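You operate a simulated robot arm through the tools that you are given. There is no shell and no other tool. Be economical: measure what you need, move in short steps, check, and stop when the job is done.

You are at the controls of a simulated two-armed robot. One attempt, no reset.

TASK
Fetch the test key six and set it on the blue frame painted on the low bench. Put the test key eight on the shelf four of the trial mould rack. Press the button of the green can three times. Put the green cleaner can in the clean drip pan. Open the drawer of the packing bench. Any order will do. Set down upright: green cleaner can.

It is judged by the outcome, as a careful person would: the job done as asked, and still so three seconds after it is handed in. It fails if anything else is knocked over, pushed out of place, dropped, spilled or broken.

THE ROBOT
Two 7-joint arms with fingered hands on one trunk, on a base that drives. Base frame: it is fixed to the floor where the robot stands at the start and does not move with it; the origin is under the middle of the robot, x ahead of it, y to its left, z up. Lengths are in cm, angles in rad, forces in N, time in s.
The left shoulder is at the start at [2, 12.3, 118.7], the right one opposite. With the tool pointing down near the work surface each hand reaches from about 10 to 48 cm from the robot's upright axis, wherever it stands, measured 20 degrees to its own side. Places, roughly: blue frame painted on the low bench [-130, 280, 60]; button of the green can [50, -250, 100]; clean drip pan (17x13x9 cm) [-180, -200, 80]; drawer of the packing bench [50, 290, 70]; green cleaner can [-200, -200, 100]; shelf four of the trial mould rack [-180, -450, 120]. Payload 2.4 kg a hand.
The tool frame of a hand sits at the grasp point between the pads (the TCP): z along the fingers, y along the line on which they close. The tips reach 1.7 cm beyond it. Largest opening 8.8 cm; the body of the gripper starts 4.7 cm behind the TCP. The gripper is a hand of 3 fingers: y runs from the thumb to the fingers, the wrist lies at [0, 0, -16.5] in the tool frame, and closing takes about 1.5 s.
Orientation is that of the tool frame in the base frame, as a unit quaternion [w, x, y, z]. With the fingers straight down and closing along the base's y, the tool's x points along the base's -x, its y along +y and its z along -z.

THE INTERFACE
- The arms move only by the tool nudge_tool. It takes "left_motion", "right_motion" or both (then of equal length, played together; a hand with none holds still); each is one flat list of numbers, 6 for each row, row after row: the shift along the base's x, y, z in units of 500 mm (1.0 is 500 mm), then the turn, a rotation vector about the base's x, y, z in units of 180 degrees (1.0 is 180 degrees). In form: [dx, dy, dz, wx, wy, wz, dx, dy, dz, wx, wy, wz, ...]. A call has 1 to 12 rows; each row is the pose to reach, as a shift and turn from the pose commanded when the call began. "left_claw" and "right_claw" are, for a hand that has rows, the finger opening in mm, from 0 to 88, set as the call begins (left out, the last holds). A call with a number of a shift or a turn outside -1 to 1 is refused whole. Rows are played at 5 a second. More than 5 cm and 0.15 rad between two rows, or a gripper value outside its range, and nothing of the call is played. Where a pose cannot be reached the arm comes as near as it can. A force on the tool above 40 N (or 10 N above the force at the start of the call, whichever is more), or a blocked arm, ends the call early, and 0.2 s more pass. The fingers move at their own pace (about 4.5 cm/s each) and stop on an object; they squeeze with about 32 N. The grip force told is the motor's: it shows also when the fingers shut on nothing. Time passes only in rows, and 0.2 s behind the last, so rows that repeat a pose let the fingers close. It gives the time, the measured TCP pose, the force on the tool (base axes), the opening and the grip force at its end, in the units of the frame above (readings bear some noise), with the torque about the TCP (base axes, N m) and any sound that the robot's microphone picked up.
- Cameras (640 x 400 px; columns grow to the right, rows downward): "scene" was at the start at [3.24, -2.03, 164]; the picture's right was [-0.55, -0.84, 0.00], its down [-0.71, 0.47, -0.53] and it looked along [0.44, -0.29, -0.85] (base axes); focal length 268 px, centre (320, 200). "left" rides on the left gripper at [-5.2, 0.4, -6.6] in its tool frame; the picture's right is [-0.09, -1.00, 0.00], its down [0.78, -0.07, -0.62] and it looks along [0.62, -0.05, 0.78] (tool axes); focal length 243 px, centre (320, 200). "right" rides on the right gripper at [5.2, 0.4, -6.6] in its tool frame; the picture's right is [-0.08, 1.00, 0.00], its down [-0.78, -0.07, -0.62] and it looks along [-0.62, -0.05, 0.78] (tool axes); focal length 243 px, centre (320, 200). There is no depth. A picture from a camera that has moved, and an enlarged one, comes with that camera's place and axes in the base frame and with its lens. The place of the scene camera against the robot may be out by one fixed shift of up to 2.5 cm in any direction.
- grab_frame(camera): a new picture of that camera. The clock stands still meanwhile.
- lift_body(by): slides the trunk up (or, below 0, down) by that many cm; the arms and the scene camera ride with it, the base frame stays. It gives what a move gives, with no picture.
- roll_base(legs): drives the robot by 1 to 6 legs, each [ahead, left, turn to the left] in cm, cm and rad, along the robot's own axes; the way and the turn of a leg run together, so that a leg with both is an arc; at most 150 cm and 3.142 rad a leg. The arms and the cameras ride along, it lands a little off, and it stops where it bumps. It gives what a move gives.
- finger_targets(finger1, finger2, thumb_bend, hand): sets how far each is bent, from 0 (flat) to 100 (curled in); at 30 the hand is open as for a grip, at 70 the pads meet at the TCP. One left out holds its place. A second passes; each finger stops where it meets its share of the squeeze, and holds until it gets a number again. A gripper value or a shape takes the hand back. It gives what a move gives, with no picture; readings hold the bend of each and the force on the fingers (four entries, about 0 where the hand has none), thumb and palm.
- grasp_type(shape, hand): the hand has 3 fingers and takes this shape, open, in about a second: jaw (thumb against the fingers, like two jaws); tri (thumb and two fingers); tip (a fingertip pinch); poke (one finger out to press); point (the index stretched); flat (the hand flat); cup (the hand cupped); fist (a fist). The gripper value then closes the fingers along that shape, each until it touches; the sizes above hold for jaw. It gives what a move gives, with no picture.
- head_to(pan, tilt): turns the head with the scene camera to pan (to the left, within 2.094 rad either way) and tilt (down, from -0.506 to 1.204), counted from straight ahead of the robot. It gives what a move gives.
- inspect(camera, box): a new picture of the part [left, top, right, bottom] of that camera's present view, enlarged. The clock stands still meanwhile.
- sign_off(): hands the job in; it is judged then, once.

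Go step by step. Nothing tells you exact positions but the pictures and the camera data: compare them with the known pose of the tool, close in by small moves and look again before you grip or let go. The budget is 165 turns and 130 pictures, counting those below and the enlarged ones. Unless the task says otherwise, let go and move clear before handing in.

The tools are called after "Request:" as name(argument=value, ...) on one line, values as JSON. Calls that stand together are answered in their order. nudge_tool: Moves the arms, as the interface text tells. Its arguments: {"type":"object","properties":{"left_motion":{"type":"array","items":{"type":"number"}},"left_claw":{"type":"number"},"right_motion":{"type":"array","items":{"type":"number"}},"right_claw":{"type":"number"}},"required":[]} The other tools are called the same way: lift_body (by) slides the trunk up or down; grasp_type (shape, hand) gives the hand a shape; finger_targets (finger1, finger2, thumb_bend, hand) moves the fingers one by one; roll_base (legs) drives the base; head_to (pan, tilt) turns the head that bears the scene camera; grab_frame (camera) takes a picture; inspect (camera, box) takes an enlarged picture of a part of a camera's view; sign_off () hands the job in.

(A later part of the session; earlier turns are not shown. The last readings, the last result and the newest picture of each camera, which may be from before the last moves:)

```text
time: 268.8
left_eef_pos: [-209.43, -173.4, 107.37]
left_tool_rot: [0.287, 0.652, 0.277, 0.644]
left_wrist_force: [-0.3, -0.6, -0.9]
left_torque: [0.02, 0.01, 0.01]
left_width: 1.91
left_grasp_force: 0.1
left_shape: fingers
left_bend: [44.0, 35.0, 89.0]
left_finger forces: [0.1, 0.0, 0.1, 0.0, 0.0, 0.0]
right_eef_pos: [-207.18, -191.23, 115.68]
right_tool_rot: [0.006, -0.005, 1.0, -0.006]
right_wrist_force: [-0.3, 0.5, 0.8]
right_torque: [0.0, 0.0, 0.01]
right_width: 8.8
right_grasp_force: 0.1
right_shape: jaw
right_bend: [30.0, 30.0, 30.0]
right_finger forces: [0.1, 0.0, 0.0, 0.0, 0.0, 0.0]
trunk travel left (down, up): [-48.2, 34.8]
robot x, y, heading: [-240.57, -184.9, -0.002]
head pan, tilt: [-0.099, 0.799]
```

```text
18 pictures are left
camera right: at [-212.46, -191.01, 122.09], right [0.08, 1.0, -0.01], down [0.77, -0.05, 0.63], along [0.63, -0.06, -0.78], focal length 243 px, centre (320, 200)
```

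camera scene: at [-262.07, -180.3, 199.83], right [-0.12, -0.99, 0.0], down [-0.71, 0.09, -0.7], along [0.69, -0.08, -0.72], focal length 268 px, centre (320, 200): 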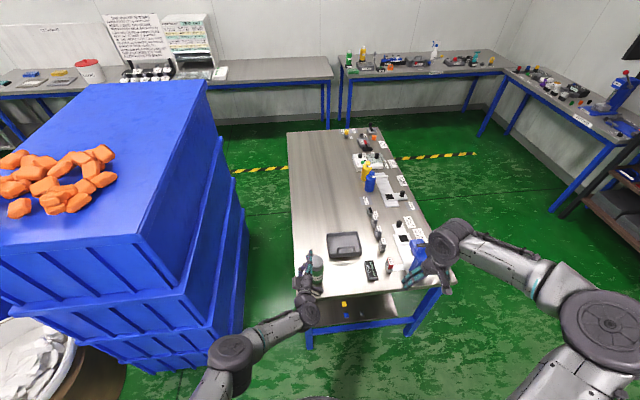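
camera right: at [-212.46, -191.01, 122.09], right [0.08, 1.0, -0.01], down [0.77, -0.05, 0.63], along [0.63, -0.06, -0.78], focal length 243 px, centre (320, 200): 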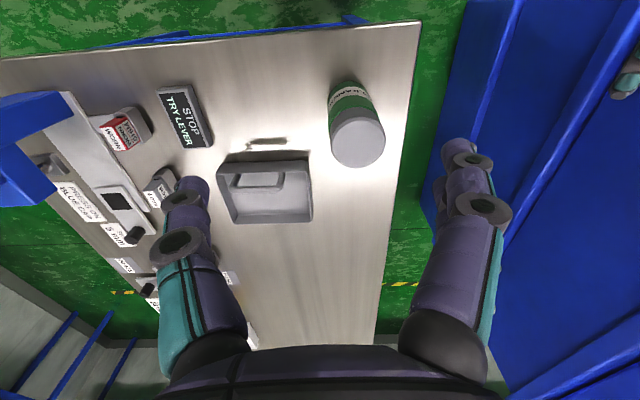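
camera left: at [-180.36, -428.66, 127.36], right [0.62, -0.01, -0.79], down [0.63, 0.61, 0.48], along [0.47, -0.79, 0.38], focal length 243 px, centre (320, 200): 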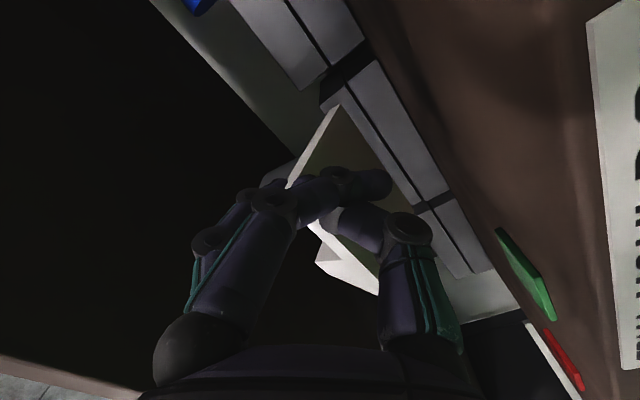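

Can top centre ≈[-201.3,-188.3]; pan ≈[-185,-203]. I tilt the right hand 35° forward (for reach) and go above the can.

Request:
nudge_tool(right_motion=[0.024, 0.012, 0, 0, -0.0389, 0, 0.048, 0.024, 0, 0, -0.0778, 0, 0.072, 0.036, -0.02, 0, -0.1167, 0, 0.096, 0.048, -0.06, 0, -0.1556, 0, 0.118, 0.058, -0.11, 0, -0.194, 0])

Request:
grab_frame(camera="right")

```text
time: 270.0
left_eef_pos: [-209.28, -173.49, 107.39]
left_tool_rot: [0.287, 0.652, 0.275, 0.645]
left_wrist_force: [0.4, 0.1, -0.7]
left_torque: [-0.01, 0.0, -0.03]
left_width: 1.93
left_grasp_force: 0.0
left_shape: fingers
left_bend: [44.0, 35.0, 89.0]
left_finger forces: [0.0, 0.1, 0.1, 0.0, 0.0, 0.1]
right_eef_pos: [-201.69, -188.55, 110.57]
right_tool_rot: [0.288, -0.001, 0.958, -0.013]
right_wrist_force: [0.6, -0.5, -0.7]
right_torque: [-0.02, -0.03, 0.02]
right_width: 8.76
right_grasp_force: 0.0
right_shape: jaw
right_bend: [30.0, 30.0, 30.0]
right_finger forces: [0.0, 0.1, 0.1, 0.1, 0.0, 0.0]
right hand out of reach, approached as far as the arm can: row 5
trunk travel left (down, up): [-48.2, 34.8]
robot x, y, heading: [-240.53, -185.02, 0.001]
head pan, tilt: [-0.099, 0.799]
```

```text
17 pictures are left
camera right: at [-209.58, -188.28, 113.2], right [0.08, 1.0, 0.02], down [0.31, -0.04, 0.95], along [0.95, -0.07, -0.31], focal length 243 px, centre (320, 200)
```

right: 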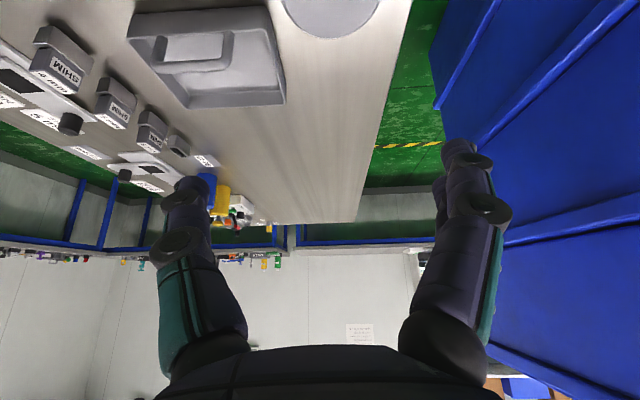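

Centre of the can ≈[-201.5,-188.2]. Lower around it to z≈96.

Request:
nudge_tool(right_motion=[0.004, 0.006, -0.08, 0, 0, 0, 0.004, 0.006, -0.16, 0, 0, 0, 0.004, 0.006, -0.23, 0, 0, 0, 0.004, 0.006, -0.29, 0, 0, 0])

Request:
grab_frame(camera="right")

```text
time: 271.0
left_eef_pos: [-209.47, -173.35, 107.49]
left_tool_rot: [0.288, 0.652, 0.277, 0.645]
left_wrist_force: [-1.0, 0.2, -0.1]
left_torque: [0.05, 0.0, 0.0]
left_width: 1.89
left_grasp_force: 0.1
left_shape: fingers
left_bend: [44.0, 35.0, 89.0]
left_finger forces: [0.0, 0.0, 0.1, 0.0, 0.0, 0.0]
right_eef_pos: [-201.43, -188.39, 95.98]
right_tool_rot: [0.306, -0.003, 0.952, -0.007]
right_wrist_force: [-0.7, -0.5, -0.8]
right_torque: [0.02, 0.01, 0.01]
right_width: 8.79
right_grasp_force: 0.1
right_shape: jaw
right_bend: [30.0, 30.0, 30.0]
right_finger forces: [0.0, 0.1, 0.1, 0.0, 0.0, 0.0]
trunk travel left (down, up): [-48.2, 34.8]
robot x, y, heading: [-240.7, -185.11, 0.002]
head pan, tilt: [-0.099, 0.799]
```

```text
16 pictures are left
camera right: at [-209.45, -187.94, 98.37], right [0.07, 1.0, 0.03], down [0.27, -0.05, 0.96], along [0.96, -0.06, -0.28], focal length 243 px, centre (320, 200)
```

right: 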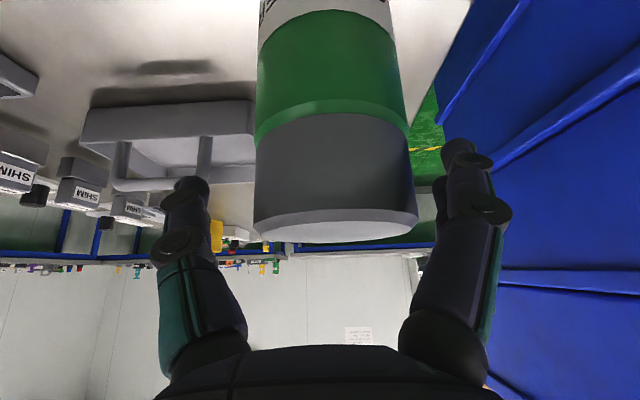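

The can is centred. Lower 1.9 cm more so the pads also hold the body, then grip.

Request:
nudge_tool(right_motion=[0, 0.006, -0.02, 0, 0, 0, 0, 0.006, -0.038, 0, 0, 0])

Request:
nudge_tool(right_motion=[0, 0, 0, 0, 0, 0, 0, 0, 0, 0, 0, 0, 0, 0, 0, 0, 0, 0, 0, 0, 0, 0, 0, 0, 0, 0, 0, 0, 0, 0, 0, 0, 0, 0, 0, 0], right_claw=40)

Request:
nudge_tool(right_motion=[0, 0, 0.02, 0, 0, 0, 0, 0, 0.05, 0, 0, 0, 0, 0, 0.08, 0, 0, 0])

```text
time: 271.6
left_eef_pos: [-209.33, -173.44, 107.45]
left_tool_rot: [0.287, 0.652, 0.278, 0.645]
left_wrist_force: [-0.5, -0.4, -0.3]
left_torque: [0.0, -0.02, 0.01]
left_width: 1.9
left_grasp_force: 0.0
left_shape: fingers
left_bend: [44.0, 35.0, 89.0]
left_finger forces: [0.1, 0.1, 0.0, 0.0, 0.0, 0.1]
right_eef_pos: [-201.45, -188.06, 94.1]
right_tool_rot: [0.306, -0.002, 0.952, -0.008]
right_wrist_force: [1.0, 0.7, 0.7]
right_torque: [0.01, 0.0, 0.03]
right_width: 8.81
right_grasp_force: 0.0
right_shape: jaw
right_bend: [30.0, 30.0, 30.0]
right_finger forces: [0.0, 0.1, 0.0, 0.0, 0.0, 0.0]
trunk travel left (down, up): [-48.2, 34.8]
robot x, y, heading: [-240.78, -184.81, 0.001]
head pan, tilt: [-0.099, 0.799]
```

```text
time: 273.0
left_eef_pos: [-209.4, -173.37, 107.49]
left_tool_rot: [0.288, 0.652, 0.276, 0.645]
left_wrist_force: [-0.9, 0.1, -0.2]
left_torque: [0.01, 0.0, 0.01]
left_width: 1.91
left_grasp_force: 0.2
left_shape: fingers
left_bend: [44.0, 35.0, 89.0]
left_finger forces: [0.0, 0.0, 0.1, 0.0, 0.1, 0.1]
right_eef_pos: [-201.42, -187.99, 94.08]
right_tool_rot: [0.305, -0.002, 0.952, -0.007]
right_wrist_force: [-0.9, 0.0, 0.5]
right_torque: [-0.01, 0.04, 0.0]
right_width: 5.62
right_grasp_force: 31.6
right_shape: jaw
right_bend: [71.0, 67.0, 71.0]
right_finger forces: [11.8, 13.2, 0.1, 0.0, 25.1, 0.0]
trunk travel left (down, up): [-48.2, 34.8]
robot x, y, heading: [-240.58, -185.35, 0.002]
head pan, tilt: [-0.099, 0.799]
```

```text
time: 273.8
left_eef_pos: [-209.37, -173.39, 107.42]
left_tool_rot: [0.288, 0.652, 0.277, 0.645]
left_wrist_force: [-0.1, -0.1, -0.2]
left_torque: [-0.02, -0.03, 0.04]
left_width: 1.91
left_grasp_force: 0.1
left_shape: fingers
left_bend: [44.0, 35.0, 89.0]
left_finger forces: [0.0, 0.1, 0.1, 0.0, 0.1, 0.1]
right_eef_pos: [-201.52, -188.14, 98.06]
right_tool_rot: [0.306, -0.001, 0.952, -0.009]
right_wrist_force: [0.1, 0.2, -3.5]
right_torque: [0.0, 0.05, 0.03]
right_width: 5.61
right_grasp_force: 32.5
right_shape: jaw
right_bend: [71.0, 67.0, 70.0]
right_finger forces: [11.8, 13.0, 0.0, 0.0, 25.5, 0.1]
trunk travel left (down, up): [-48.2, 34.8]
robot x, y, heading: [-240.26, -184.98, 0.006]
head pan, tilt: [-0.099, 0.799]
```

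Held (5.6 cm, ~3.5 N). Raise clear of the pan wall, shift the base and carry over toward the pan.

Request:
lift_body(by=9)

Request:
roll_base(legs=[[4, -8, 0]])

Request:
nudge_tool(right_motion=[0.06, -0.03, 0, 0, 0, 0, 0.12, -0.06, 0, 0, 0, 0, 0.18, -0.1, 0, 0, 0, 0, 0.25, -0.13, 0, 0, 0, 0])

Request:
head_to(pan=-0.1, tilt=0.9)

Request:
inspect(camera="scene", box=[240, 120, 400, 220])

Request:
grab_frame(camera="right")

```text
time: 275.1
left_eef_pos: [-209.41, -173.45, 116.39]
left_tool_rot: [0.287, 0.652, 0.277, 0.645]
left_wrist_force: [-0.1, 1.1, 0.5]
left_torque: [-0.01, 0.02, -0.03]
left_width: 1.91
left_grasp_force: 0.0
left_shape: fingers
left_bend: [44.0, 35.0, 89.0]
left_finger forces: [0.0, 0.0, 0.0, 0.0, 0.0, 0.0]
right_eef_pos: [-201.63, -188.22, 107.16]
right_tool_rot: [0.305, -0.001, 0.952, -0.008]
right_wrist_force: [-0.5, -0.3, -1.8]
right_torque: [-0.01, 0.04, 0.0]
right_width: 5.61
right_grasp_force: 32.2
right_shape: jaw
right_bend: [71.0, 67.0, 71.0]
right_finger forces: [11.8, 13.2, 0.0, 0.1, 25.4, 0.0]
trunk travel left (down, up): [-57.2, 25.8]
robot x, y, heading: [-240.59, -185.19, 0.004]
head pan, tilt: [-0.099, 0.799]
```

```text
time: 276.2
left_eef_pos: [-205.28, -181.49, 116.42]
left_tool_rot: [0.287, 0.652, 0.276, 0.645]
left_wrist_force: [0.1, 0.4, -0.1]
left_torque: [0.0, 0.0, 0.02]
left_width: 1.92
left_grasp_force: 0.0
left_shape: fingers
left_bend: [44.0, 35.0, 89.0]
left_finger forces: [0.0, 0.0, 0.1, 0.0, 0.1, 0.0]
right_eef_pos: [-197.4, -196.19, 107.2]
right_tool_rot: [0.306, -0.002, 0.952, -0.007]
right_wrist_force: [-0.9, -0.7, -2.7]
right_torque: [-0.01, 0.09, 0.02]
right_width: 5.61
right_grasp_force: 32.9
right_shape: jaw
right_bend: [71.0, 67.0, 70.0]
right_finger forces: [11.8, 12.9, 0.0, 0.0, 25.7, 0.0]
trunk travel left (down, up): [-57.2, 25.8]
robot x, y, heading: [-236.43, -192.97, 0.001]
head pan, tilt: [-0.099, 0.799]
```

```text
time: 277.2
left_eef_pos: [-205.35, -181.66, 116.32]
left_tool_rot: [0.286, 0.653, 0.277, 0.644]
left_wrist_force: [0.5, 0.0, 0.0]
left_torque: [0.01, 0.0, 0.0]
left_width: 1.91
left_grasp_force: 0.0
left_shape: fingers
left_bend: [44.0, 35.0, 89.0]
left_finger forces: [0.1, 0.0, 0.0, 0.0, 0.0, 0.0]
right_eef_pos: [-184.73, -202.75, 107.03]
right_tool_rot: [0.305, -0.002, 0.952, -0.006]
right_wrist_force: [-0.4, 0.0, -2.3]
right_torque: [-0.01, 0.1, 0.01]
right_width: 5.58
right_grasp_force: 31.9
right_shape: jaw
right_bend: [71.0, 67.0, 70.0]
right_finger forces: [12.5, 12.7, 0.1, 0.0, 25.8, 0.0]
trunk travel left (down, up): [-57.2, 25.8]
robot x, y, heading: [-236.7, -193.09, 0.003]
head pan, tilt: [-0.099, 0.799]
```

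```text
time: 277.9
left_eef_pos: [-205.3, -181.41, 116.41]
left_tool_rot: [0.286, 0.652, 0.277, 0.645]
left_wrist_force: [-0.4, 0.1, 0.7]
left_torque: [-0.01, 0.01, -0.02]
left_width: 1.91
left_grasp_force: 0.2
left_shape: fingers
left_bend: [44.0, 35.0, 89.0]
left_finger forces: [0.0, 0.1, 0.0, 0.0, 0.0, 0.0]
right_eef_pos: [-184.75, -202.55, 107.14]
right_tool_rot: [0.306, -0.003, 0.952, -0.008]
right_wrist_force: [0.3, -0.6, -2.9]
right_torque: [-0.02, 0.06, 0.01]
right_width: 5.55
right_grasp_force: 31.6
right_shape: jaw
right_bend: [71.0, 67.0, 71.0]
right_finger forces: [11.9, 13.2, 0.0, 0.0, 25.4, 0.0]
trunk travel left (down, up): [-57.2, 25.8]
robot x, y, heading: [-236.41, -193.25, 0.006]
head pan, tilt: [-0.099, 0.901]
```

```text
4.00 times, centred on (320, 170) of scene
camera zoom: at [-231.53, -192.03, 182.04], right [-0.1, -1.0, 0.0], down [-0.78, 0.08, -0.62], along [0.62, -0.06, -0.78], focal length 1070 px, centre (320, 320)
```

zoom: 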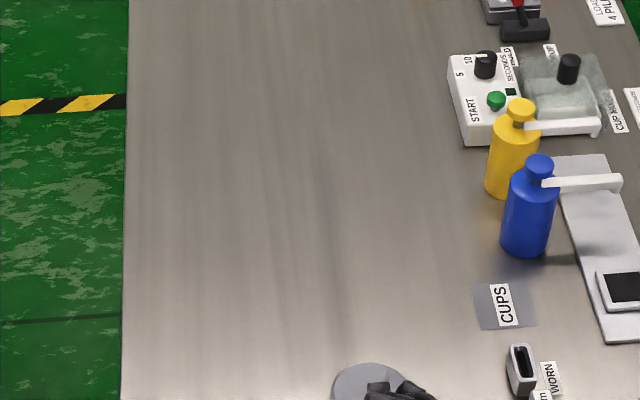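

```text
14 pictures are left
camera right: at [-192.81, -202.29, 109.5], right [0.07, 1.0, 0.03], down [0.27, -0.05, 0.96], along [0.96, -0.06, -0.28], focal length 243 px, centre (320, 200)
```

right: 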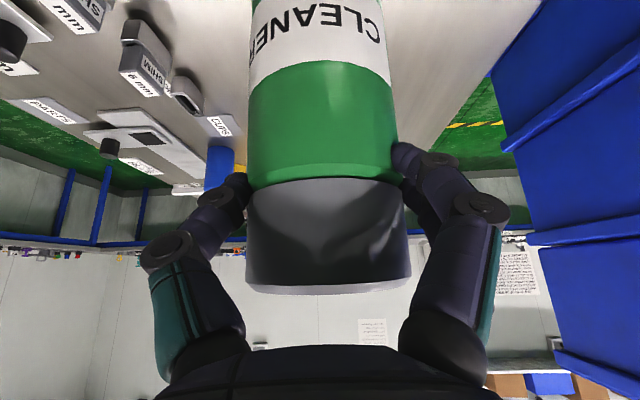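

Look at the pan region just below.

Request:
inspect(camera="scene", box=[260, 180, 420, 300])

```text
3.33 times, centred on (340, 240) of scene
camera zoom: at [-231.53, -192.03, 182.04], right [-0.1, -1.0, 0.0], down [-0.78, 0.08, -0.62], along [0.62, -0.06, -0.78], focal length 892 px, centre (253, 67)
```

zoom: 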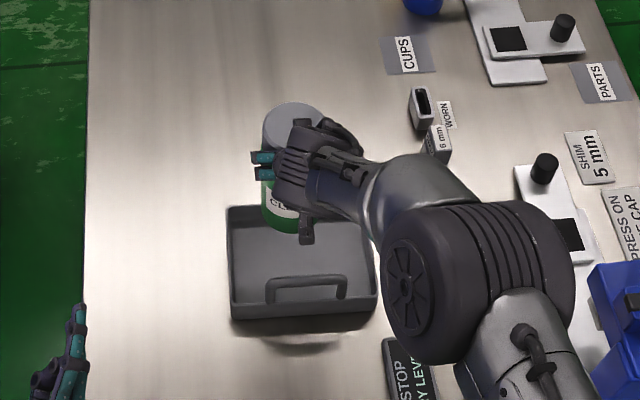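

I need ~2.2 cm nearer and ~1.9 cm right for the centre of the pan floor. Adjust, then lower with the trunk.

Request:
nudge_tool(right_motion=[-0.02, -0.018, 0, 0, 0, 0, -0.044, -0.038, 0, 0, 0, 0])

Request:
lift_body(by=-8)

Request:
inspect(camera="scene", box=[260, 180, 420, 300])

```text
time: 278.5
left_eef_pos: [-205.39, -181.43, 116.35]
left_tool_rot: [0.287, 0.652, 0.277, 0.644]
left_wrist_force: [0.2, -0.2, 0.4]
left_torque: [-0.01, 0.01, -0.01]
left_width: 1.92
left_grasp_force: 0.1
left_shape: fingers
left_bend: [44.0, 35.0, 89.0]
left_finger forces: [0.0, 0.0, 0.1, 0.1, 0.0, 0.0]
right_eef_pos: [-186.96, -204.56, 107.22]
right_tool_rot: [0.305, -0.001, 0.952, -0.008]
right_wrist_force: [-0.1, -0.4, -2.3]
right_torque: [-0.02, 0.04, 0.0]
right_width: 5.57
right_grasp_force: 32.4
right_shape: jaw
right_bend: [72.0, 67.0, 71.0]
right_finger forces: [11.4, 13.2, 0.1, 0.0, 25.2, 0.0]
trunk travel left (down, up): [-57.2, 25.8]
robot x, y, heading: [-236.59, -192.96, 0.009]
head pan, tilt: [-0.099, 0.901]
```

```text
time: 279.6
left_eef_pos: [-205.35, -181.36, 108.4]
left_tool_rot: [0.287, 0.652, 0.277, 0.645]
left_wrist_force: [-0.8, -0.4, -0.3]
left_torque: [-0.03, -0.03, 0.01]
left_width: 1.91
left_grasp_force: 0.1
left_shape: fingers
left_bend: [44.0, 35.0, 89.0]
left_finger forces: [0.0, 0.0, 0.1, 0.1, 0.0, 0.0]
right_eef_pos: [-187.07, -204.5, 99.11]
right_tool_rot: [0.306, -0.003, 0.952, -0.006]
right_wrist_force: [0.2, -0.3, -2.6]
right_torque: [0.01, 0.05, 0.01]
right_width: 5.57
right_grasp_force: 31.9
right_shape: jaw
right_bend: [72.0, 67.0, 71.0]
right_finger forces: [11.6, 13.1, 0.0, 0.0, 25.0, 0.0]
trunk travel left (down, up): [-49.2, 33.8]
robot x, y, heading: [-236.64, -192.82, -0.0]
head pan, tilt: [-0.099, 0.901]
```

```text
3.33 times, centred on (340, 240) of scene
camera zoom: at [-231.53, -192.06, 174.04], right [-0.1, -1.0, 0.0], down [-0.78, 0.08, -0.62], along [0.62, -0.06, -0.78], focal length 892 px, centre (253, 67)
```

zoom: 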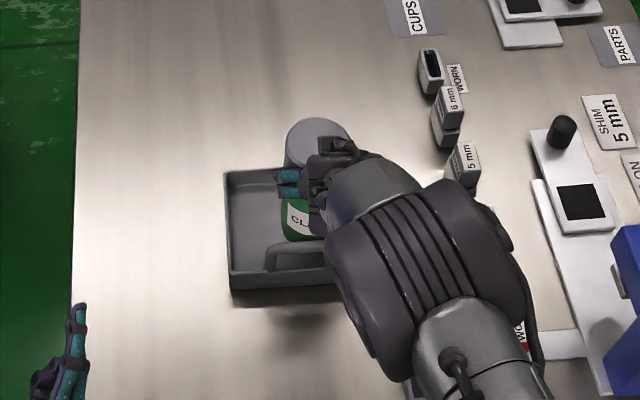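

Can is centred over the pan floor (within ~0.7 cm). Lower the rest in steps.

Request:
lift_body(by=-3)

Request:
lift_body(by=-0.6)

Request:
lift_body(by=-0.4)

```text
time: 280.4
left_eef_pos: [-205.18, -181.39, 105.36]
left_tool_rot: [0.287, 0.652, 0.276, 0.645]
left_wrist_force: [-0.6, 0.0, 0.2]
left_torque: [-0.02, -0.03, 0.01]
left_width: 1.9
left_grasp_force: 0.1
left_shape: fingers
left_bend: [44.0, 35.0, 89.0]
left_finger forces: [0.0, 0.0, 0.0, 0.0, 0.0, 0.1]
right_eef_pos: [-186.88, -204.53, 96.18]
right_tool_rot: [0.306, -0.003, 0.952, -0.007]
right_wrist_force: [0.2, -0.7, -2.7]
right_torque: [0.01, 0.06, 0.01]
right_width: 5.56
right_grasp_force: 31.6
right_shape: jaw
right_bend: [72.0, 67.0, 71.0]
right_finger forces: [11.6, 13.1, 0.0, 0.1, 25.0, 0.0]
trunk travel left (down, up): [-46.2, 36.8]
robot x, y, heading: [-236.64, -193.21, 0.001]
head pan, tilt: [-0.099, 0.901]
```

```text
time: 280.9
left_eef_pos: [-205.3, -181.48, 104.81]
left_tool_rot: [0.287, 0.652, 0.277, 0.645]
left_wrist_force: [0.7, 0.3, -0.1]
left_torque: [0.02, 0.0, 0.0]
left_width: 1.91
left_grasp_force: 0.0
left_shape: fingers
left_bend: [44.0, 35.0, 89.0]
left_finger forces: [0.0, 0.1, 0.0, 0.1, 0.0, 0.1]
right_eef_pos: [-187.01, -204.55, 95.55]
right_tool_rot: [0.306, -0.003, 0.952, -0.008]
right_wrist_force: [-0.2, 0.2, -2.7]
right_torque: [0.02, 0.03, 0.0]
right_width: 5.56
right_grasp_force: 31.5
right_shape: jaw
right_bend: [72.0, 67.0, 71.0]
right_finger forces: [11.6, 13.0, 0.0, 0.1, 25.0, 0.1]
trunk travel left (down, up): [-45.6, 37.4]
robot x, y, heading: [-236.52, -193.47, 0.002]
head pan, tilt: [-0.099, 0.901]
```

```text
time: 281.5
left_eef_pos: [-205.48, -181.55, 104.41]
left_tool_rot: [0.287, 0.652, 0.277, 0.645]
left_wrist_force: [-0.2, 0.0, -0.8]
left_torque: [-0.01, 0.01, -0.01]
left_width: 1.9
left_grasp_force: 0.0
left_shape: fingers
left_bend: [44.0, 35.0, 89.0]
left_finger forces: [0.1, 0.1, 0.0, 0.0, 0.0, 0.0]
right_eef_pos: [-187.06, -204.53, 95.36]
right_tool_rot: [0.307, -0.002, 0.952, -0.008]
right_wrist_force: [-4.5, -0.5, 8.3]
right_torque: [0.02, -0.02, 0.02]
right_width: 5.55
right_grasp_force: 32.3
right_shape: jaw
right_bend: [72.0, 67.0, 71.0]
right_finger forces: [12.9, 13.7, 0.0, 0.1, 26.9, 0.1]
trunk travel left (down, up): [-45.2, 37.8]
robot x, y, heading: [-236.78, -193.42, 0.001]
head pan, tilt: [-0.099, 0.901]
```

Contact on the pan floor. Release and rise straight up.

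Request:
nudge_tool(right_motion=[0, 0, 0, 0, 0, 0, 0, 0, 0, 0, 0, 0, 0, 0, 0, 0, 0, 0, 0, 0, 0, 0, 0, 0, 0, 0, 0, 0, 0, 0], right_claw=88)

Request:
lift_body(by=16)

Request:
inspect(camera="scene", box=[240, 170, 420, 300])

```text
time: 282.7
left_eef_pos: [-205.26, -181.43, 104.44]
left_tool_rot: [0.287, 0.652, 0.277, 0.645]
left_wrist_force: [0.5, 0.2, 0.3]
left_torque: [0.02, 0.0, -0.02]
left_width: 1.89
left_grasp_force: 0.0
left_shape: fingers
left_bend: [44.0, 35.0, 89.0]
left_finger forces: [0.0, 0.0, 0.0, 0.0, 0.0, 0.1]
right_eef_pos: [-187.07, -204.57, 95.15]
right_tool_rot: [0.306, -0.003, 0.952, -0.007]
right_wrist_force: [0.3, 0.7, 1.1]
right_torque: [-0.01, -0.03, 0.02]
right_width: 8.78
right_grasp_force: 0.0
right_shape: jaw
right_bend: [30.0, 30.0, 30.0]
right_finger forces: [0.1, 0.0, 0.0, 0.0, 0.0, 0.0]
trunk travel left (down, up): [-45.2, 37.8]
robot x, y, heading: [-236.75, -193.23, 0.002]
head pan, tilt: [-0.099, 0.901]
```

```text
time: 284.5
left_eef_pos: [-205.34, -181.34, 120.37]
left_tool_rot: [0.287, 0.652, 0.276, 0.645]
left_wrist_force: [0.2, -0.4, -0.3]
left_torque: [-0.02, -0.01, -0.02]
left_width: 1.9
left_grasp_force: 0.1
left_shape: fingers
left_bend: [44.0, 35.0, 89.0]
left_finger forces: [0.0, 0.0, 0.1, 0.0, 0.1, 0.0]
right_eef_pos: [-187.0, -204.57, 111.24]
right_tool_rot: [0.306, -0.003, 0.952, -0.007]
right_wrist_force: [0.3, 1.0, -0.1]
right_torque: [-0.02, -0.01, -0.01]
right_width: 8.79
right_grasp_force: 0.0
right_shape: jaw
right_bend: [30.0, 30.0, 30.0]
right_finger forces: [0.0, 0.0, 0.1, 0.0, 0.0, 0.1]
trunk travel left (down, up): [-61.2, 21.8]
robot x, y, heading: [-236.94, -192.85, 0.005]
head pan, tilt: [-0.099, 0.901]
```

```text
3.08 times, centred on (330, 235) of scene
camera zoom: at [-231.54, -192.05, 186.03], right [-0.1, -1.0, 0.0], down [-0.78, 0.08, -0.62], along [0.62, -0.06, -0.78], focal length 823 px, centre (289, 92)
```

zoom: 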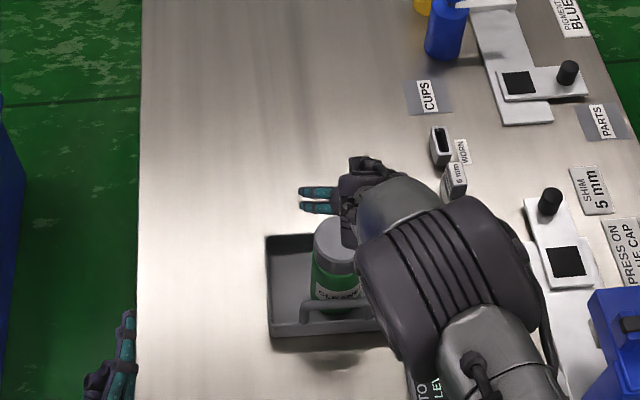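

The can stands upright in the pan. Now to the green can with the button: back out and drive round the south side to the far bench.

Request:
roll_base(legs=[[-32, 0, 0], [0, -125, 0], [125, 0, 0], [122, 0, 0], [0, 56, 0]])

Request:
head_to(pan=0, tilt=0.75)

Request:
grab_frame(camera="scene")

```text
time: 307.2
left_eef_pos: [10.07, -256.41, 120.38]
left_tool_rot: [0.291, 0.654, 0.273, 0.643]
left_wrist_force: [-0.8, -0.2, -0.1]
left_torque: [-0.02, -0.02, 0.01]
left_width: 1.92
left_grasp_force: 0.0
left_shape: fingers
left_bend: [44.0, 35.0, 89.0]
left_finger forces: [0.1, 0.0, 0.0, 0.0, 0.0, 0.1]
right_eef_pos: [28.14, -279.89, 111.21]
right_tool_rot: [0.306, 0.004, 0.952, -0.009]
right_wrist_force: [0.6, 0.3, -0.1]
right_torque: [-0.01, 0.01, 0.03]
right_width: 8.8
right_grasp_force: 0.1
right_shape: jaw
right_bend: [30.0, 30.0, 30.0]
right_finger forces: [0.0, 0.1, 0.0, 0.0, 0.0, 0.0]
trunk travel left (down, up): [-61.2, 21.8]
robot x, y, heading: [-21.37, -267.76, -0.012]
head pan, tilt: [-0.099, 0.901]
```

```text
time: 307.9
left_eef_pos: [10.13, -256.41, 120.44]
left_tool_rot: [0.291, 0.654, 0.273, 0.643]
left_wrist_force: [0.0, -0.4, 0.1]
left_torque: [-0.01, 0.02, 0.02]
left_width: 1.92
left_grasp_force: 0.0
left_shape: fingers
left_bend: [44.0, 35.0, 89.0]
left_finger forces: [0.1, 0.0, 0.0, 0.0, 0.0, 0.1]
right_eef_pos: [28.1, -279.92, 111.23]
right_tool_rot: [0.306, 0.003, 0.952, -0.009]
right_wrist_force: [-0.1, -0.1, -0.1]
right_torque: [0.02, 0.01, -0.02]
right_width: 8.78
right_grasp_force: 0.1
right_shape: jaw
right_bend: [30.0, 30.0, 30.0]
right_finger forces: [0.0, 0.1, 0.1, 0.1, 0.0, 0.1]
trunk travel left (down, up): [-61.2, 21.8]
robot x, y, heading: [-21.38, -267.65, -0.014]
head pan, tilt: [0.0, 0.75]
```

```text
10 pictures are left
camera scene: at [-15.48, -266.05, 187.22], right [-0.01, -1.0, 0.0], down [-0.68, 0.01, -0.73], along [0.73, -0.01, -0.68], focal length 268 px, centre (320, 200)
```

scene: 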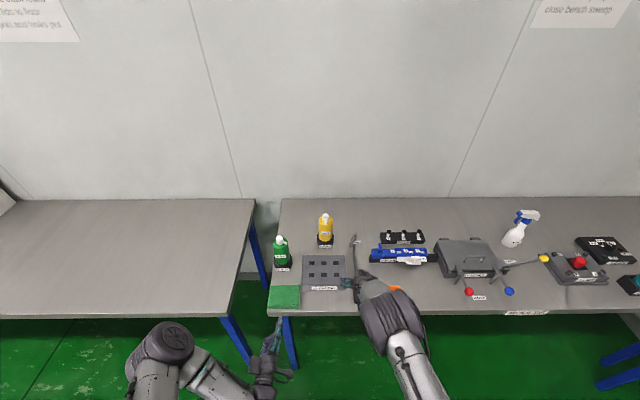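

Request:
inspect(camera="scene", box=[250, 200, 350, 300])

```text
4.00 times, centred on (300, 250) of scene
camera zoom: at [-15.48, -266.05, 187.22], right [-0.01, -1.0, 0.0], down [-0.68, 0.01, -0.73], along [0.73, -0.01, -0.68], focal length 1070 px, centre (400, 0)
```

zoom: 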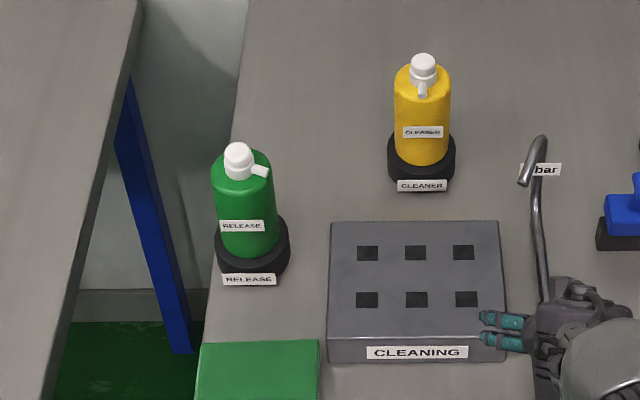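

The green RELEASE can has a white push-button on top at ≈[53,-252, ~100]. Move the base left then ahead, and reduce the right hand's tilt.

Request:
roll_base(legs=[[0, 22.5, 0.013], [17, 0, 0]])

Request:
nudge_tool(right_motion=[0, 0, 0, 0, 0.0367, 0, 0, 0, 0, 0, 0.0733, 0, 0, 0, 0, 0, 0.11, 0, 0, 0, 0, 0, 0.11, 0, 0, 0, 0, 0, 0.11, 0, 0, 0, 0, 0, 0.11, 0, 0, 0, 0, 0, 0.11, 0], right_claw=0)

Request:
grab_frame(camera="right")

```text
time: 310.7
left_eef_pos: [27.16, -233.15, 120.35]
left_tool_rot: [0.285, 0.652, 0.278, 0.645]
left_wrist_force: [0.2, -0.8, -0.2]
left_torque: [0.05, 0.0, 0.03]
left_width: 1.93
left_grasp_force: 0.1
left_shape: fingers
left_bend: [44.0, 35.0, 89.0]
left_finger forces: [0.0, 0.0, 0.0, 0.0, 0.0, 0.1]
right_eef_pos: [45.71, -256.31, 111.21]
right_tool_rot: [0.305, -0.004, 0.952, -0.007]
right_wrist_force: [0.5, 1.0, -0.6]
right_torque: [0.0, -0.03, -0.02]
right_width: 8.77
right_grasp_force: 0.0
right_shape: jaw
right_bend: [30.0, 30.0, 30.0]
right_finger forces: [0.1, 0.1, 0.1, 0.1, 0.0, 0.0]
trunk travel left (down, up): [-61.2, 21.8]
robot x, y, heading: [-3.94, -245.04, 0.009]
head pan, tilt: [0.0, 0.75]
```

```text
time: 312.3
left_eef_pos: [27.09, -233.17, 120.37]
left_tool_rot: [0.285, 0.651, 0.279, 0.646]
left_wrist_force: [1.0, -1.1, -0.4]
left_torque: [0.02, -0.02, 0.0]
left_width: 1.91
left_grasp_force: 0.0
left_shape: fingers
left_bend: [44.0, 35.0, 89.0]
left_finger forces: [0.0, 0.0, 0.1, 0.0, 0.0, 0.1]
right_eef_pos: [45.6, -256.31, 111.21]
right_tool_rot: [0.137, -0.006, 0.991, -0.006]
right_wrist_force: [0.0, 0.1, 0.2]
right_torque: [0.02, 0.02, 0.02]
right_width: 0.03
right_grasp_force: 31.7
right_shape: jaw
right_bend: [69.0, 69.0, 80.0]
right_finger forces: [0.0, 0.0, 0.0, 0.0, 0.0, 0.1]
trunk travel left (down, up): [-61.2, 21.8]
robot x, y, heading: [-4.25, -244.88, 0.01]
head pan, tilt: [0.0, 0.75]
```

```text
8 pictures are left
camera right: at [38.8, -256.03, 116.14], right [0.07, 1.0, 0.01], down [0.58, -0.05, 0.81], along [0.81, -0.05, -0.58], focal length 243 px, centre (320, 200)
```

right: 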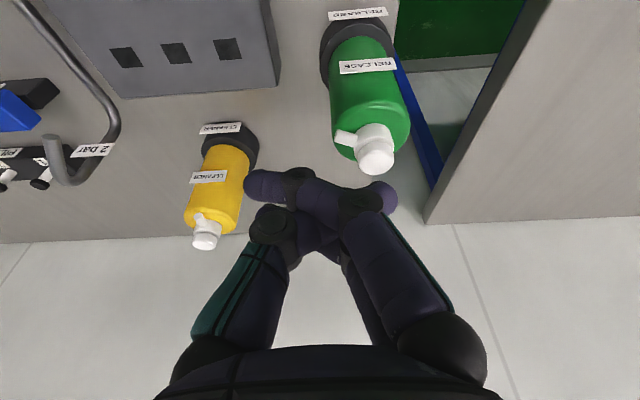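

The closed hand is too broad; I'll take the poke shape and move nearer for a second bearing on the button.

Request:
grasp_type(hand="right", shape="poke")

Request:
nudge_tool(right_motion=[0.02, 0.04, 0, 0, 0, 0, 0.06, 0.08, 0, 0, 0, 0])

Request:
grab_frame(camera="right")

```text
time: 313.2
left_eef_pos: [27.04, -233.19, 120.43]
left_tool_rot: [0.285, 0.651, 0.279, 0.646]
left_wrist_force: [-0.2, 0.0, 0.3]
left_torque: [0.0, -0.03, 0.04]
left_width: 1.93
left_grasp_force: 0.1
left_shape: fingers
left_bend: [44.0, 35.0, 89.0]
left_finger forces: [0.0, 0.0, 0.0, 0.1, 0.1, 0.1]
right_eef_pos: [45.51, -256.24, 111.13]
right_tool_rot: [0.137, -0.006, 0.99, -0.006]
right_wrist_force: [0.4, 0.6, 1.1]
right_torque: [-0.01, 0.02, -0.04]
right_width: 0.02
right_grasp_force: 0.1
right_shape: poke
right_bend: [100.0, 100.0, 100.0]
right_finger forces: [0.0, 0.0, 0.0, 0.0, 0.0, 0.0]
trunk travel left (down, up): [-61.2, 21.8]
robot x, y, heading: [-4.1, -245.11, 0.01]
head pan, tilt: [0.0, 0.75]
```

```text
time: 313.8
left_eef_pos: [27.1, -233.25, 120.37]
left_tool_rot: [0.285, 0.652, 0.278, 0.646]
left_wrist_force: [-0.8, 1.1, -0.3]
left_torque: [0.0, -0.02, 0.02]
left_width: 1.95
left_grasp_force: 0.2
left_shape: fingers
left_bend: [44.0, 35.0, 89.0]
left_finger forces: [0.0, 0.1, 0.0, 0.0, 0.0, 0.0]
right_eef_pos: [45.74, -253.67, 111.39]
right_tool_rot: [0.137, -0.007, 0.991, -0.005]
right_wrist_force: [0.1, 0.2, -0.6]
right_torque: [0.03, 0.02, 0.0]
right_width: 0.0
right_grasp_force: 0.0
right_shape: poke
right_bend: [100.0, 100.0, 100.0]
right_finger forces: [0.0, 0.0, 0.0, 0.0, 0.0, 0.0]
right hand out of reach, approached as far as the arm can: row 1, 2
trunk travel left (down, up): [-61.2, 21.8]
robot x, y, heading: [-4.04, -245.13, 0.003]
head pan, tilt: [0.0, 0.75]
```

```text
7 pictures are left
camera right: at [39.08, -253.43, 116.36], right [0.07, 1.0, 0.01], down [0.58, -0.05, 0.81], along [0.81, -0.05, -0.58], focal length 243 px, centre (320, 200)
```

right: 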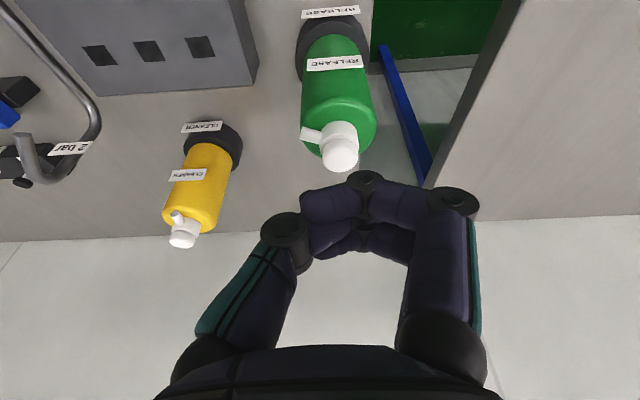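

Triangulation puts the button top at ≈[51.5,-252.8,104.3]. Raise a little, extend the poke finger, and bring the base ahead to be above it.

Request:
lift_body(by=4)

Request:
nudge_tool(right_motion=[0, 0, 0, 0, 0, 0, 0, 0, 0, 0, 0, 0, 0, 0, 0, 0, 0, 0, 0, 0, 0, 0, 0, 0, 0, 0, 0, 0, 0, 0], right_claw=88)

Request:
roll_base(legs=[[5.8, 0.9, 0]])

Request:
grab_frame(camera="right")

```text
time: 314.6
left_eef_pos: [27.17, -233.27, 124.33]
left_tool_rot: [0.285, 0.652, 0.278, 0.646]
left_wrist_force: [-0.6, 0.7, -0.2]
left_torque: [-0.01, 0.0, -0.01]
left_width: 1.92
left_grasp_force: 0.0
left_shape: fingers
left_bend: [44.0, 35.0, 89.0]
left_finger forces: [0.0, 0.0, 0.1, 0.0, 0.0, 0.1]
right_eef_pos: [45.89, -253.77, 115.34]
right_tool_rot: [0.138, -0.006, 0.99, -0.006]
right_wrist_force: [-1.0, 0.0, 0.3]
right_torque: [-0.04, -0.01, -0.04]
right_width: 0.0
right_grasp_force: 0.1
right_shape: poke
right_bend: [100.0, 100.0, 100.0]
right_finger forces: [0.1, 0.0, 0.1, 0.0, 0.0, 0.0]
trunk travel left (down, up): [-65.2, 17.8]
robot x, y, heading: [-3.96, -244.29, 0.007]
head pan, tilt: [0.0, 0.75]
```

```text
time: 315.8
left_eef_pos: [27.15, -233.2, 124.37]
left_tool_rot: [0.285, 0.651, 0.279, 0.646]
left_wrist_force: [0.2, -0.1, 0.0]
left_torque: [-0.03, -0.01, -0.03]
left_width: 1.92
left_grasp_force: 0.0
left_shape: fingers
left_bend: [44.0, 35.0, 89.0]
left_finger forces: [0.0, 0.0, 0.1, 0.0, 0.0, 0.0]
right_eef_pos: [45.69, -253.69, 115.46]
right_tool_rot: [0.138, -0.006, 0.99, -0.006]
right_wrist_force: [-0.4, -0.8, 0.3]
right_torque: [0.0, -0.01, 0.01]
right_width: 0.01
right_grasp_force: 0.1
right_shape: poke
right_bend: [100.0, 100.0, 100.0]
right_finger forces: [0.0, 0.1, 0.0, 0.0, 0.0, 0.2]
trunk travel left (down, up): [-65.2, 17.8]
robot x, y, heading: [-4.2, -245.14, 0.008]
head pan, tilt: [0.0, 0.75]
```

```text
time: 316.8
left_eef_pos: [33.03, -232.36, 124.36]
left_tool_rot: [0.284, 0.652, 0.279, 0.645]
left_wrist_force: [0.2, 0.6, -0.3]
left_torque: [-0.04, 0.02, -0.02]
left_width: 1.89
left_grasp_force: 0.0
left_shape: fingers
left_bend: [44.0, 35.0, 89.0]
left_finger forces: [0.0, 0.0, 0.1, 0.0, 0.0, 0.0]
right_eef_pos: [51.81, -252.77, 115.32]
right_tool_rot: [0.138, -0.007, 0.99, -0.004]
right_wrist_force: [-0.3, 0.1, 0.6]
right_torque: [0.01, -0.03, 0.03]
right_width: 0.03
right_grasp_force: 0.0
right_shape: poke
right_bend: [100.0, 100.0, 100.0]
right_finger forces: [0.0, 0.0, 0.1, 0.0, 0.0, 0.0]
trunk travel left (down, up): [-65.2, 17.8]
robot x, y, heading: [1.95, -244.32, 0.009]
head pan, tilt: [0.0, 0.75]
```

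```text
6 pictures are left
camera right: at [45.04, -252.5, 120.32], right [0.07, 1.0, 0.01], down [0.58, -0.05, 0.81], along [0.81, -0.05, -0.59], focal length 243 px, centre (320, 200)
```

right: 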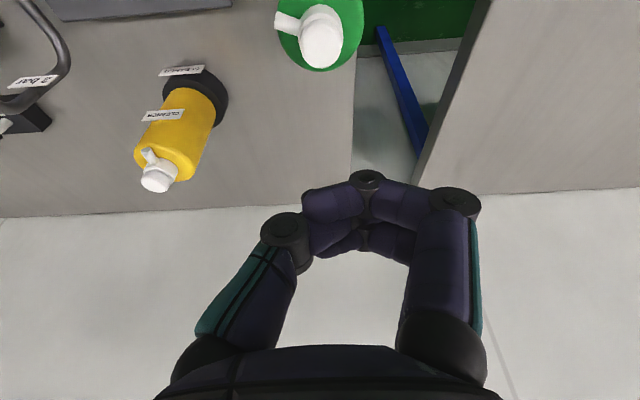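

Poke leaves all fingers curled, so I'll set the three fingers together into a straight cluster at the TCP. Button top ≈[50.9,-252.6,104.7].

Request:
finger_targets(hand="right", finger1=67, finger2=67, thumb_bend=67)

Request:
nudge_tool(right_motion=[-0.028, 0.003, -0.04, 0, 0, 0, -0.028, 0.003, -0.09, 0, 0, 0, -0.028, 0.003, -0.13, 0, 0, 0])

Request:
grab_frame(camera="right")

```text
time: 317.8
left_eef_pos: [33.04, -232.23, 124.32]
left_tool_rot: [0.285, 0.651, 0.279, 0.646]
left_wrist_force: [-0.6, 0.2, 0.1]
left_torque: [0.03, 0.0, 0.02]
left_width: 1.91
left_grasp_force: 0.0
left_shape: fingers
left_bend: [44.0, 35.0, 89.0]
left_finger forces: [0.1, 0.0, 0.0, 0.1, 0.1, 0.1]
right_eef_pos: [51.69, -252.66, 115.35]
right_tool_rot: [0.137, -0.007, 0.99, -0.006]
right_wrist_force: [0.5, 1.0, -1.3]
right_torque: [-0.03, -0.02, -0.01]
right_width: 0.36
right_grasp_force: 0.1
right_shape: fingers
right_bend: [67.0, 67.0, 67.0]
right_finger forces: [0.1, 0.0, 0.0, 0.0, 0.0, 0.0]
trunk travel left (down, up): [-65.2, 17.8]
robot x, y, heading: [1.84, -244.14, 0.009]
head pan, tilt: [0.0, 0.75]
```

```text
time: 318.6
left_eef_pos: [32.94, -232.34, 124.45]
left_tool_rot: [0.285, 0.651, 0.278, 0.646]
left_wrist_force: [-0.1, -0.7, -1.0]
left_torque: [0.02, 0.03, 0.0]
left_width: 1.93
left_grasp_force: 0.1
left_shape: fingers
left_bend: [44.0, 35.0, 89.0]
left_finger forces: [0.0, 0.0, 0.0, 0.0, 0.0, 0.0]
right_eef_pos: [49.4, -252.85, 109.24]
right_tool_rot: [0.137, -0.007, 0.99, -0.005]
right_wrist_force: [0.5, 0.0, 0.0]
right_torque: [0.02, 0.03, -0.01]
right_width: 0.36
right_grasp_force: 0.0
right_shape: fingers
right_bend: [67.0, 67.0, 67.0]
right_finger forces: [0.1, 0.1, 0.0, 0.0, 0.0, 0.0]
right hand out of reach, approached as far as the arm can: row 3
trunk travel left (down, up): [-65.2, 17.8]
robot x, y, heading: [1.92, -244.24, 0.005]
head pan, tilt: [0.0, 0.75]
```

```text
5 pictures are left
camera right: at [42.63, -252.61, 114.07], right [0.07, 1.0, 0.01], down [0.58, -0.05, 0.81], along [0.81, -0.05, -0.58], focal length 243 px, centre (320, 200)
```

right: 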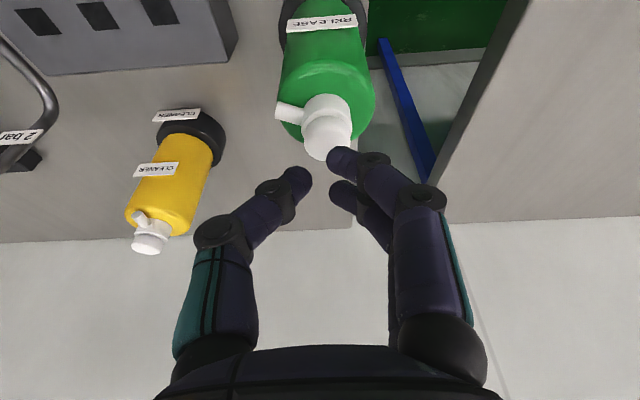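

Reach is marginal; nudge the base 1.3 cm ahead, close the cluster, and descend with the trunk to contact.

Request:
finger_targets(hand="right", finger1=71, finger2=71, thumb_bend=71)

Request:
roll_base(legs=[[1.3, 0, 0]])

Request:
lift_body(by=-1.5)

Request:
lift_body(by=-0.6)

Request:
lift_body(by=-0.6)

```text
time: 319.6
left_eef_pos: [32.91, -232.26, 124.46]
left_tool_rot: [0.286, 0.651, 0.279, 0.646]
left_wrist_force: [0.1, 0.3, -0.6]
left_torque: [-0.01, -0.01, -0.02]
left_width: 1.91
left_grasp_force: 0.0
left_shape: fingers
left_bend: [44.0, 35.0, 89.0]
left_finger forces: [0.0, 0.0, 0.0, 0.1, 0.1, 0.0]
right_eef_pos: [49.35, -252.92, 109.24]
right_tool_rot: [0.137, -0.007, 0.991, -0.006]
right_wrist_force: [0.7, -0.2, -0.5]
right_torque: [-0.04, 0.0, -0.01]
right_width: 0.0
right_grasp_force: 0.1
right_shape: fingers
right_bend: [71.0, 71.0, 71.0]
right_finger forces: [0.0, 0.0, 0.0, 0.0, 0.0, 0.0]
trunk travel left (down, up): [-65.2, 17.8]
robot x, y, heading: [1.22, -244.2, 0.012]
head pan, tilt: [0.0, 0.75]
```

```text
time: 320.3
left_eef_pos: [34.17, -232.3, 124.39]
left_tool_rot: [0.285, 0.651, 0.279, 0.646]
left_wrist_force: [0.1, 0.6, 0.7]
left_torque: [0.03, 0.02, 0.02]
left_width: 1.93
left_grasp_force: 0.0
left_shape: fingers
left_bend: [44.0, 35.0, 89.0]
left_finger forces: [0.0, 0.0, 0.1, 0.0, 0.0, 0.0]
right_eef_pos: [50.54, -252.85, 109.22]
right_tool_rot: [0.138, -0.006, 0.99, -0.006]
right_wrist_force: [-0.3, 0.1, 0.3]
right_torque: [0.02, 0.02, -0.02]
right_width: 0.0
right_grasp_force: 0.0
right_shape: fingers
right_bend: [71.0, 71.0, 71.0]
right_finger forces: [0.0, 0.1, 0.0, 0.1, 0.0, 0.0]
trunk travel left (down, up): [-65.2, 17.8]
robot x, y, heading: [2.88, -243.9, 0.007]
head pan, tilt: [0.0, 0.75]
```

```text
time: 321.0
left_eef_pos: [34.35, -232.26, 122.85]
left_tool_rot: [0.284, 0.651, 0.279, 0.646]
left_wrist_force: [-0.5, 0.0, -0.1]
left_torque: [-0.01, 0.02, 0.0]
left_width: 1.92
left_grasp_force: 0.1
left_shape: fingers
left_bend: [44.0, 35.0, 89.0]
left_finger forces: [0.0, 0.0, 0.1, 0.0, 0.0, 0.1]
right_eef_pos: [50.78, -252.81, 107.58]
right_tool_rot: [0.137, -0.007, 0.991, -0.006]
right_wrist_force: [0.0, -0.5, -0.4]
right_torque: [0.02, 0.05, -0.04]
right_width: 0.02
right_grasp_force: 0.1
right_shape: fingers
right_bend: [71.0, 71.0, 71.0]
right_finger forces: [0.0, 0.0, 0.1, 0.0, 0.0, 0.0]
trunk travel left (down, up): [-63.7, 19.3]
robot x, y, heading: [3.02, -243.65, 0.009]
head pan, tilt: [0.0, 0.75]
```

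```text
time: 321.5
left_eef_pos: [34.29, -232.35, 122.19]
left_tool_rot: [0.284, 0.651, 0.279, 0.646]
left_wrist_force: [0.0, 0.0, -0.3]
left_torque: [-0.03, -0.02, -0.01]
left_width: 1.91
left_grasp_force: 0.1
left_shape: fingers
left_bend: [44.0, 35.0, 89.0]
left_finger forces: [0.0, 0.0, 0.0, 0.1, 0.0, 0.0]
right_eef_pos: [50.62, -252.89, 107.11]
right_tool_rot: [0.137, -0.007, 0.99, -0.006]
right_wrist_force: [0.3, -1.1, -0.1]
right_torque: [0.03, -0.01, 0.0]
right_width: 0.0
right_grasp_force: 0.1
right_shape: fingers
right_bend: [71.0, 71.0, 71.0]
right_finger forces: [0.0, 0.1, 0.1, 0.0, 0.0, 0.0]
trunk travel left (down, up): [-63.1, 19.9]
robot x, y, heading: [3.03, -243.94, 0.012]
head pan, tilt: [0.0, 0.75]
```

```text
time: 322.1
left_eef_pos: [34.28, -232.27, 121.74]
left_tool_rot: [0.285, 0.651, 0.279, 0.645]
left_wrist_force: [0.1, -0.7, -0.5]
left_torque: [0.01, 0.01, 0.0]
left_width: 1.92
left_grasp_force: 0.1
left_shape: fingers
left_bend: [44.0, 35.0, 89.0]
left_finger forces: [0.0, 0.0, 0.0, 0.0, 0.1, 0.0]
right_eef_pos: [50.62, -252.9, 106.54]
right_tool_rot: [0.137, -0.007, 0.991, -0.006]
right_wrist_force: [-0.1, -0.8, -0.1]
right_torque: [-0.01, -0.03, -0.04]
right_width: 0.0
right_grasp_force: 0.0
right_shape: fingers
right_bend: [71.0, 71.0, 71.0]
right_finger forces: [0.1, 0.1, 0.1, 0.1, 0.0, 0.0]
trunk travel left (down, up): [-62.5, 20.5]
robot x, y, heading: [3.13, -244.24, 0.008]
head pan, tilt: [0.0, 0.75]
```

Take one look at the alignment before touching.

Request:
grab_frame(camera="right")

```text
4 pictures are left
camera right: at [43.94, -252.55, 111.38], right [0.07, 1.0, 0.01], down [0.58, -0.05, 0.81], along [0.81, -0.05, -0.58], focal length 243 px, centre (320, 200)
```

right: 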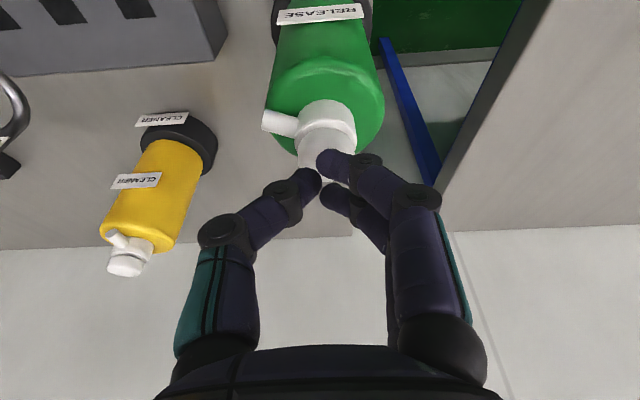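

Tips are right on the button top. Press down in small steps to feel the travel.

Request:
lift_body(by=-0.5)

Request:
lift_body(by=-0.4)

Request:
lift_body(by=-0.4)

```text
time: 322.6
left_eef_pos: [34.19, -232.18, 121.13]
left_tool_rot: [0.286, 0.651, 0.279, 0.645]
left_wrist_force: [-0.1, 0.3, 0.7]
left_torque: [-0.01, -0.03, 0.01]
left_width: 1.92
left_grasp_force: 0.1
left_shape: fingers
left_bend: [44.0, 35.0, 89.0]
left_finger forces: [0.0, 0.0, 0.0, 0.0, 0.1, 0.1]
right_eef_pos: [50.62, -252.78, 105.94]
right_tool_rot: [0.138, -0.007, 0.99, -0.006]
right_wrist_force: [0.0, -1.4, -0.6]
right_torque: [0.04, 0.01, 0.01]
right_width: 0.0
right_grasp_force: 0.2
right_shape: fingers
right_bend: [71.0, 71.0, 71.0]
right_finger forces: [0.0, 0.0, 0.0, 0.1, 0.1, 0.0]
trunk travel left (down, up): [-62.0, 21.0]
robot x, y, heading: [3.06, -244.29, 0.005]
head pan, tilt: [0.0, 0.75]
```

```text
time: 323.1
left_eef_pos: [34.14, -232.32, 120.77]
left_tool_rot: [0.285, 0.651, 0.279, 0.646]
left_wrist_force: [0.5, -0.3, -0.5]
left_torque: [0.01, 0.01, 0.02]
left_width: 1.9
left_grasp_force: 0.0
left_shape: fingers
left_bend: [44.0, 35.0, 89.0]
left_finger forces: [0.0, 0.0, 0.0, 0.0, 0.0, 0.0]
right_eef_pos: [50.67, -252.73, 105.57]
right_tool_rot: [0.137, -0.008, 0.99, -0.005]
right_wrist_force: [0.4, 0.3, 1.0]
right_torque: [0.0, 0.03, -0.02]
right_width: 0.0
right_grasp_force: 0.7
right_shape: fingers
right_bend: [71.0, 71.0, 71.0]
right_finger forces: [1.3, 0.0, 0.0, 0.0, 0.1, 0.0]
trunk travel left (down, up): [-61.6, 21.4]
robot x, y, heading: [3.1, -244.31, 0.01]
head pan, tilt: [0.0, 0.75]
```

```text
time: 323.7
left_eef_pos: [34.24, -232.28, 120.34]
left_tool_rot: [0.285, 0.651, 0.28, 0.646]
left_wrist_force: [0.6, 0.5, -0.7]
left_torque: [-0.04, 0.0, 0.02]
left_width: 1.9
left_grasp_force: 0.0
left_shape: fingers
left_bend: [44.0, 35.0, 89.0]
left_finger forces: [0.0, 0.0, 0.0, 0.1, 0.0, 0.0]
right_eef_pos: [50.62, -252.76, 105.25]
right_tool_rot: [0.139, -0.006, 0.99, -0.006]
right_wrist_force: [-0.3, 2.3, 3.8]
right_torque: [-0.01, 0.04, -0.01]
right_width: 0.0
right_grasp_force: 1.7
right_shape: fingers
right_bend: [72.0, 71.0, 71.0]
right_finger forces: [3.6, 0.0, 0.1, 0.1, 0.0, 0.0]
trunk travel left (down, up): [-61.2, 21.8]
robot x, y, heading: [3.18, -244.05, 0.008]
head pan, tilt: [0.0, 0.75]
heard: click
```

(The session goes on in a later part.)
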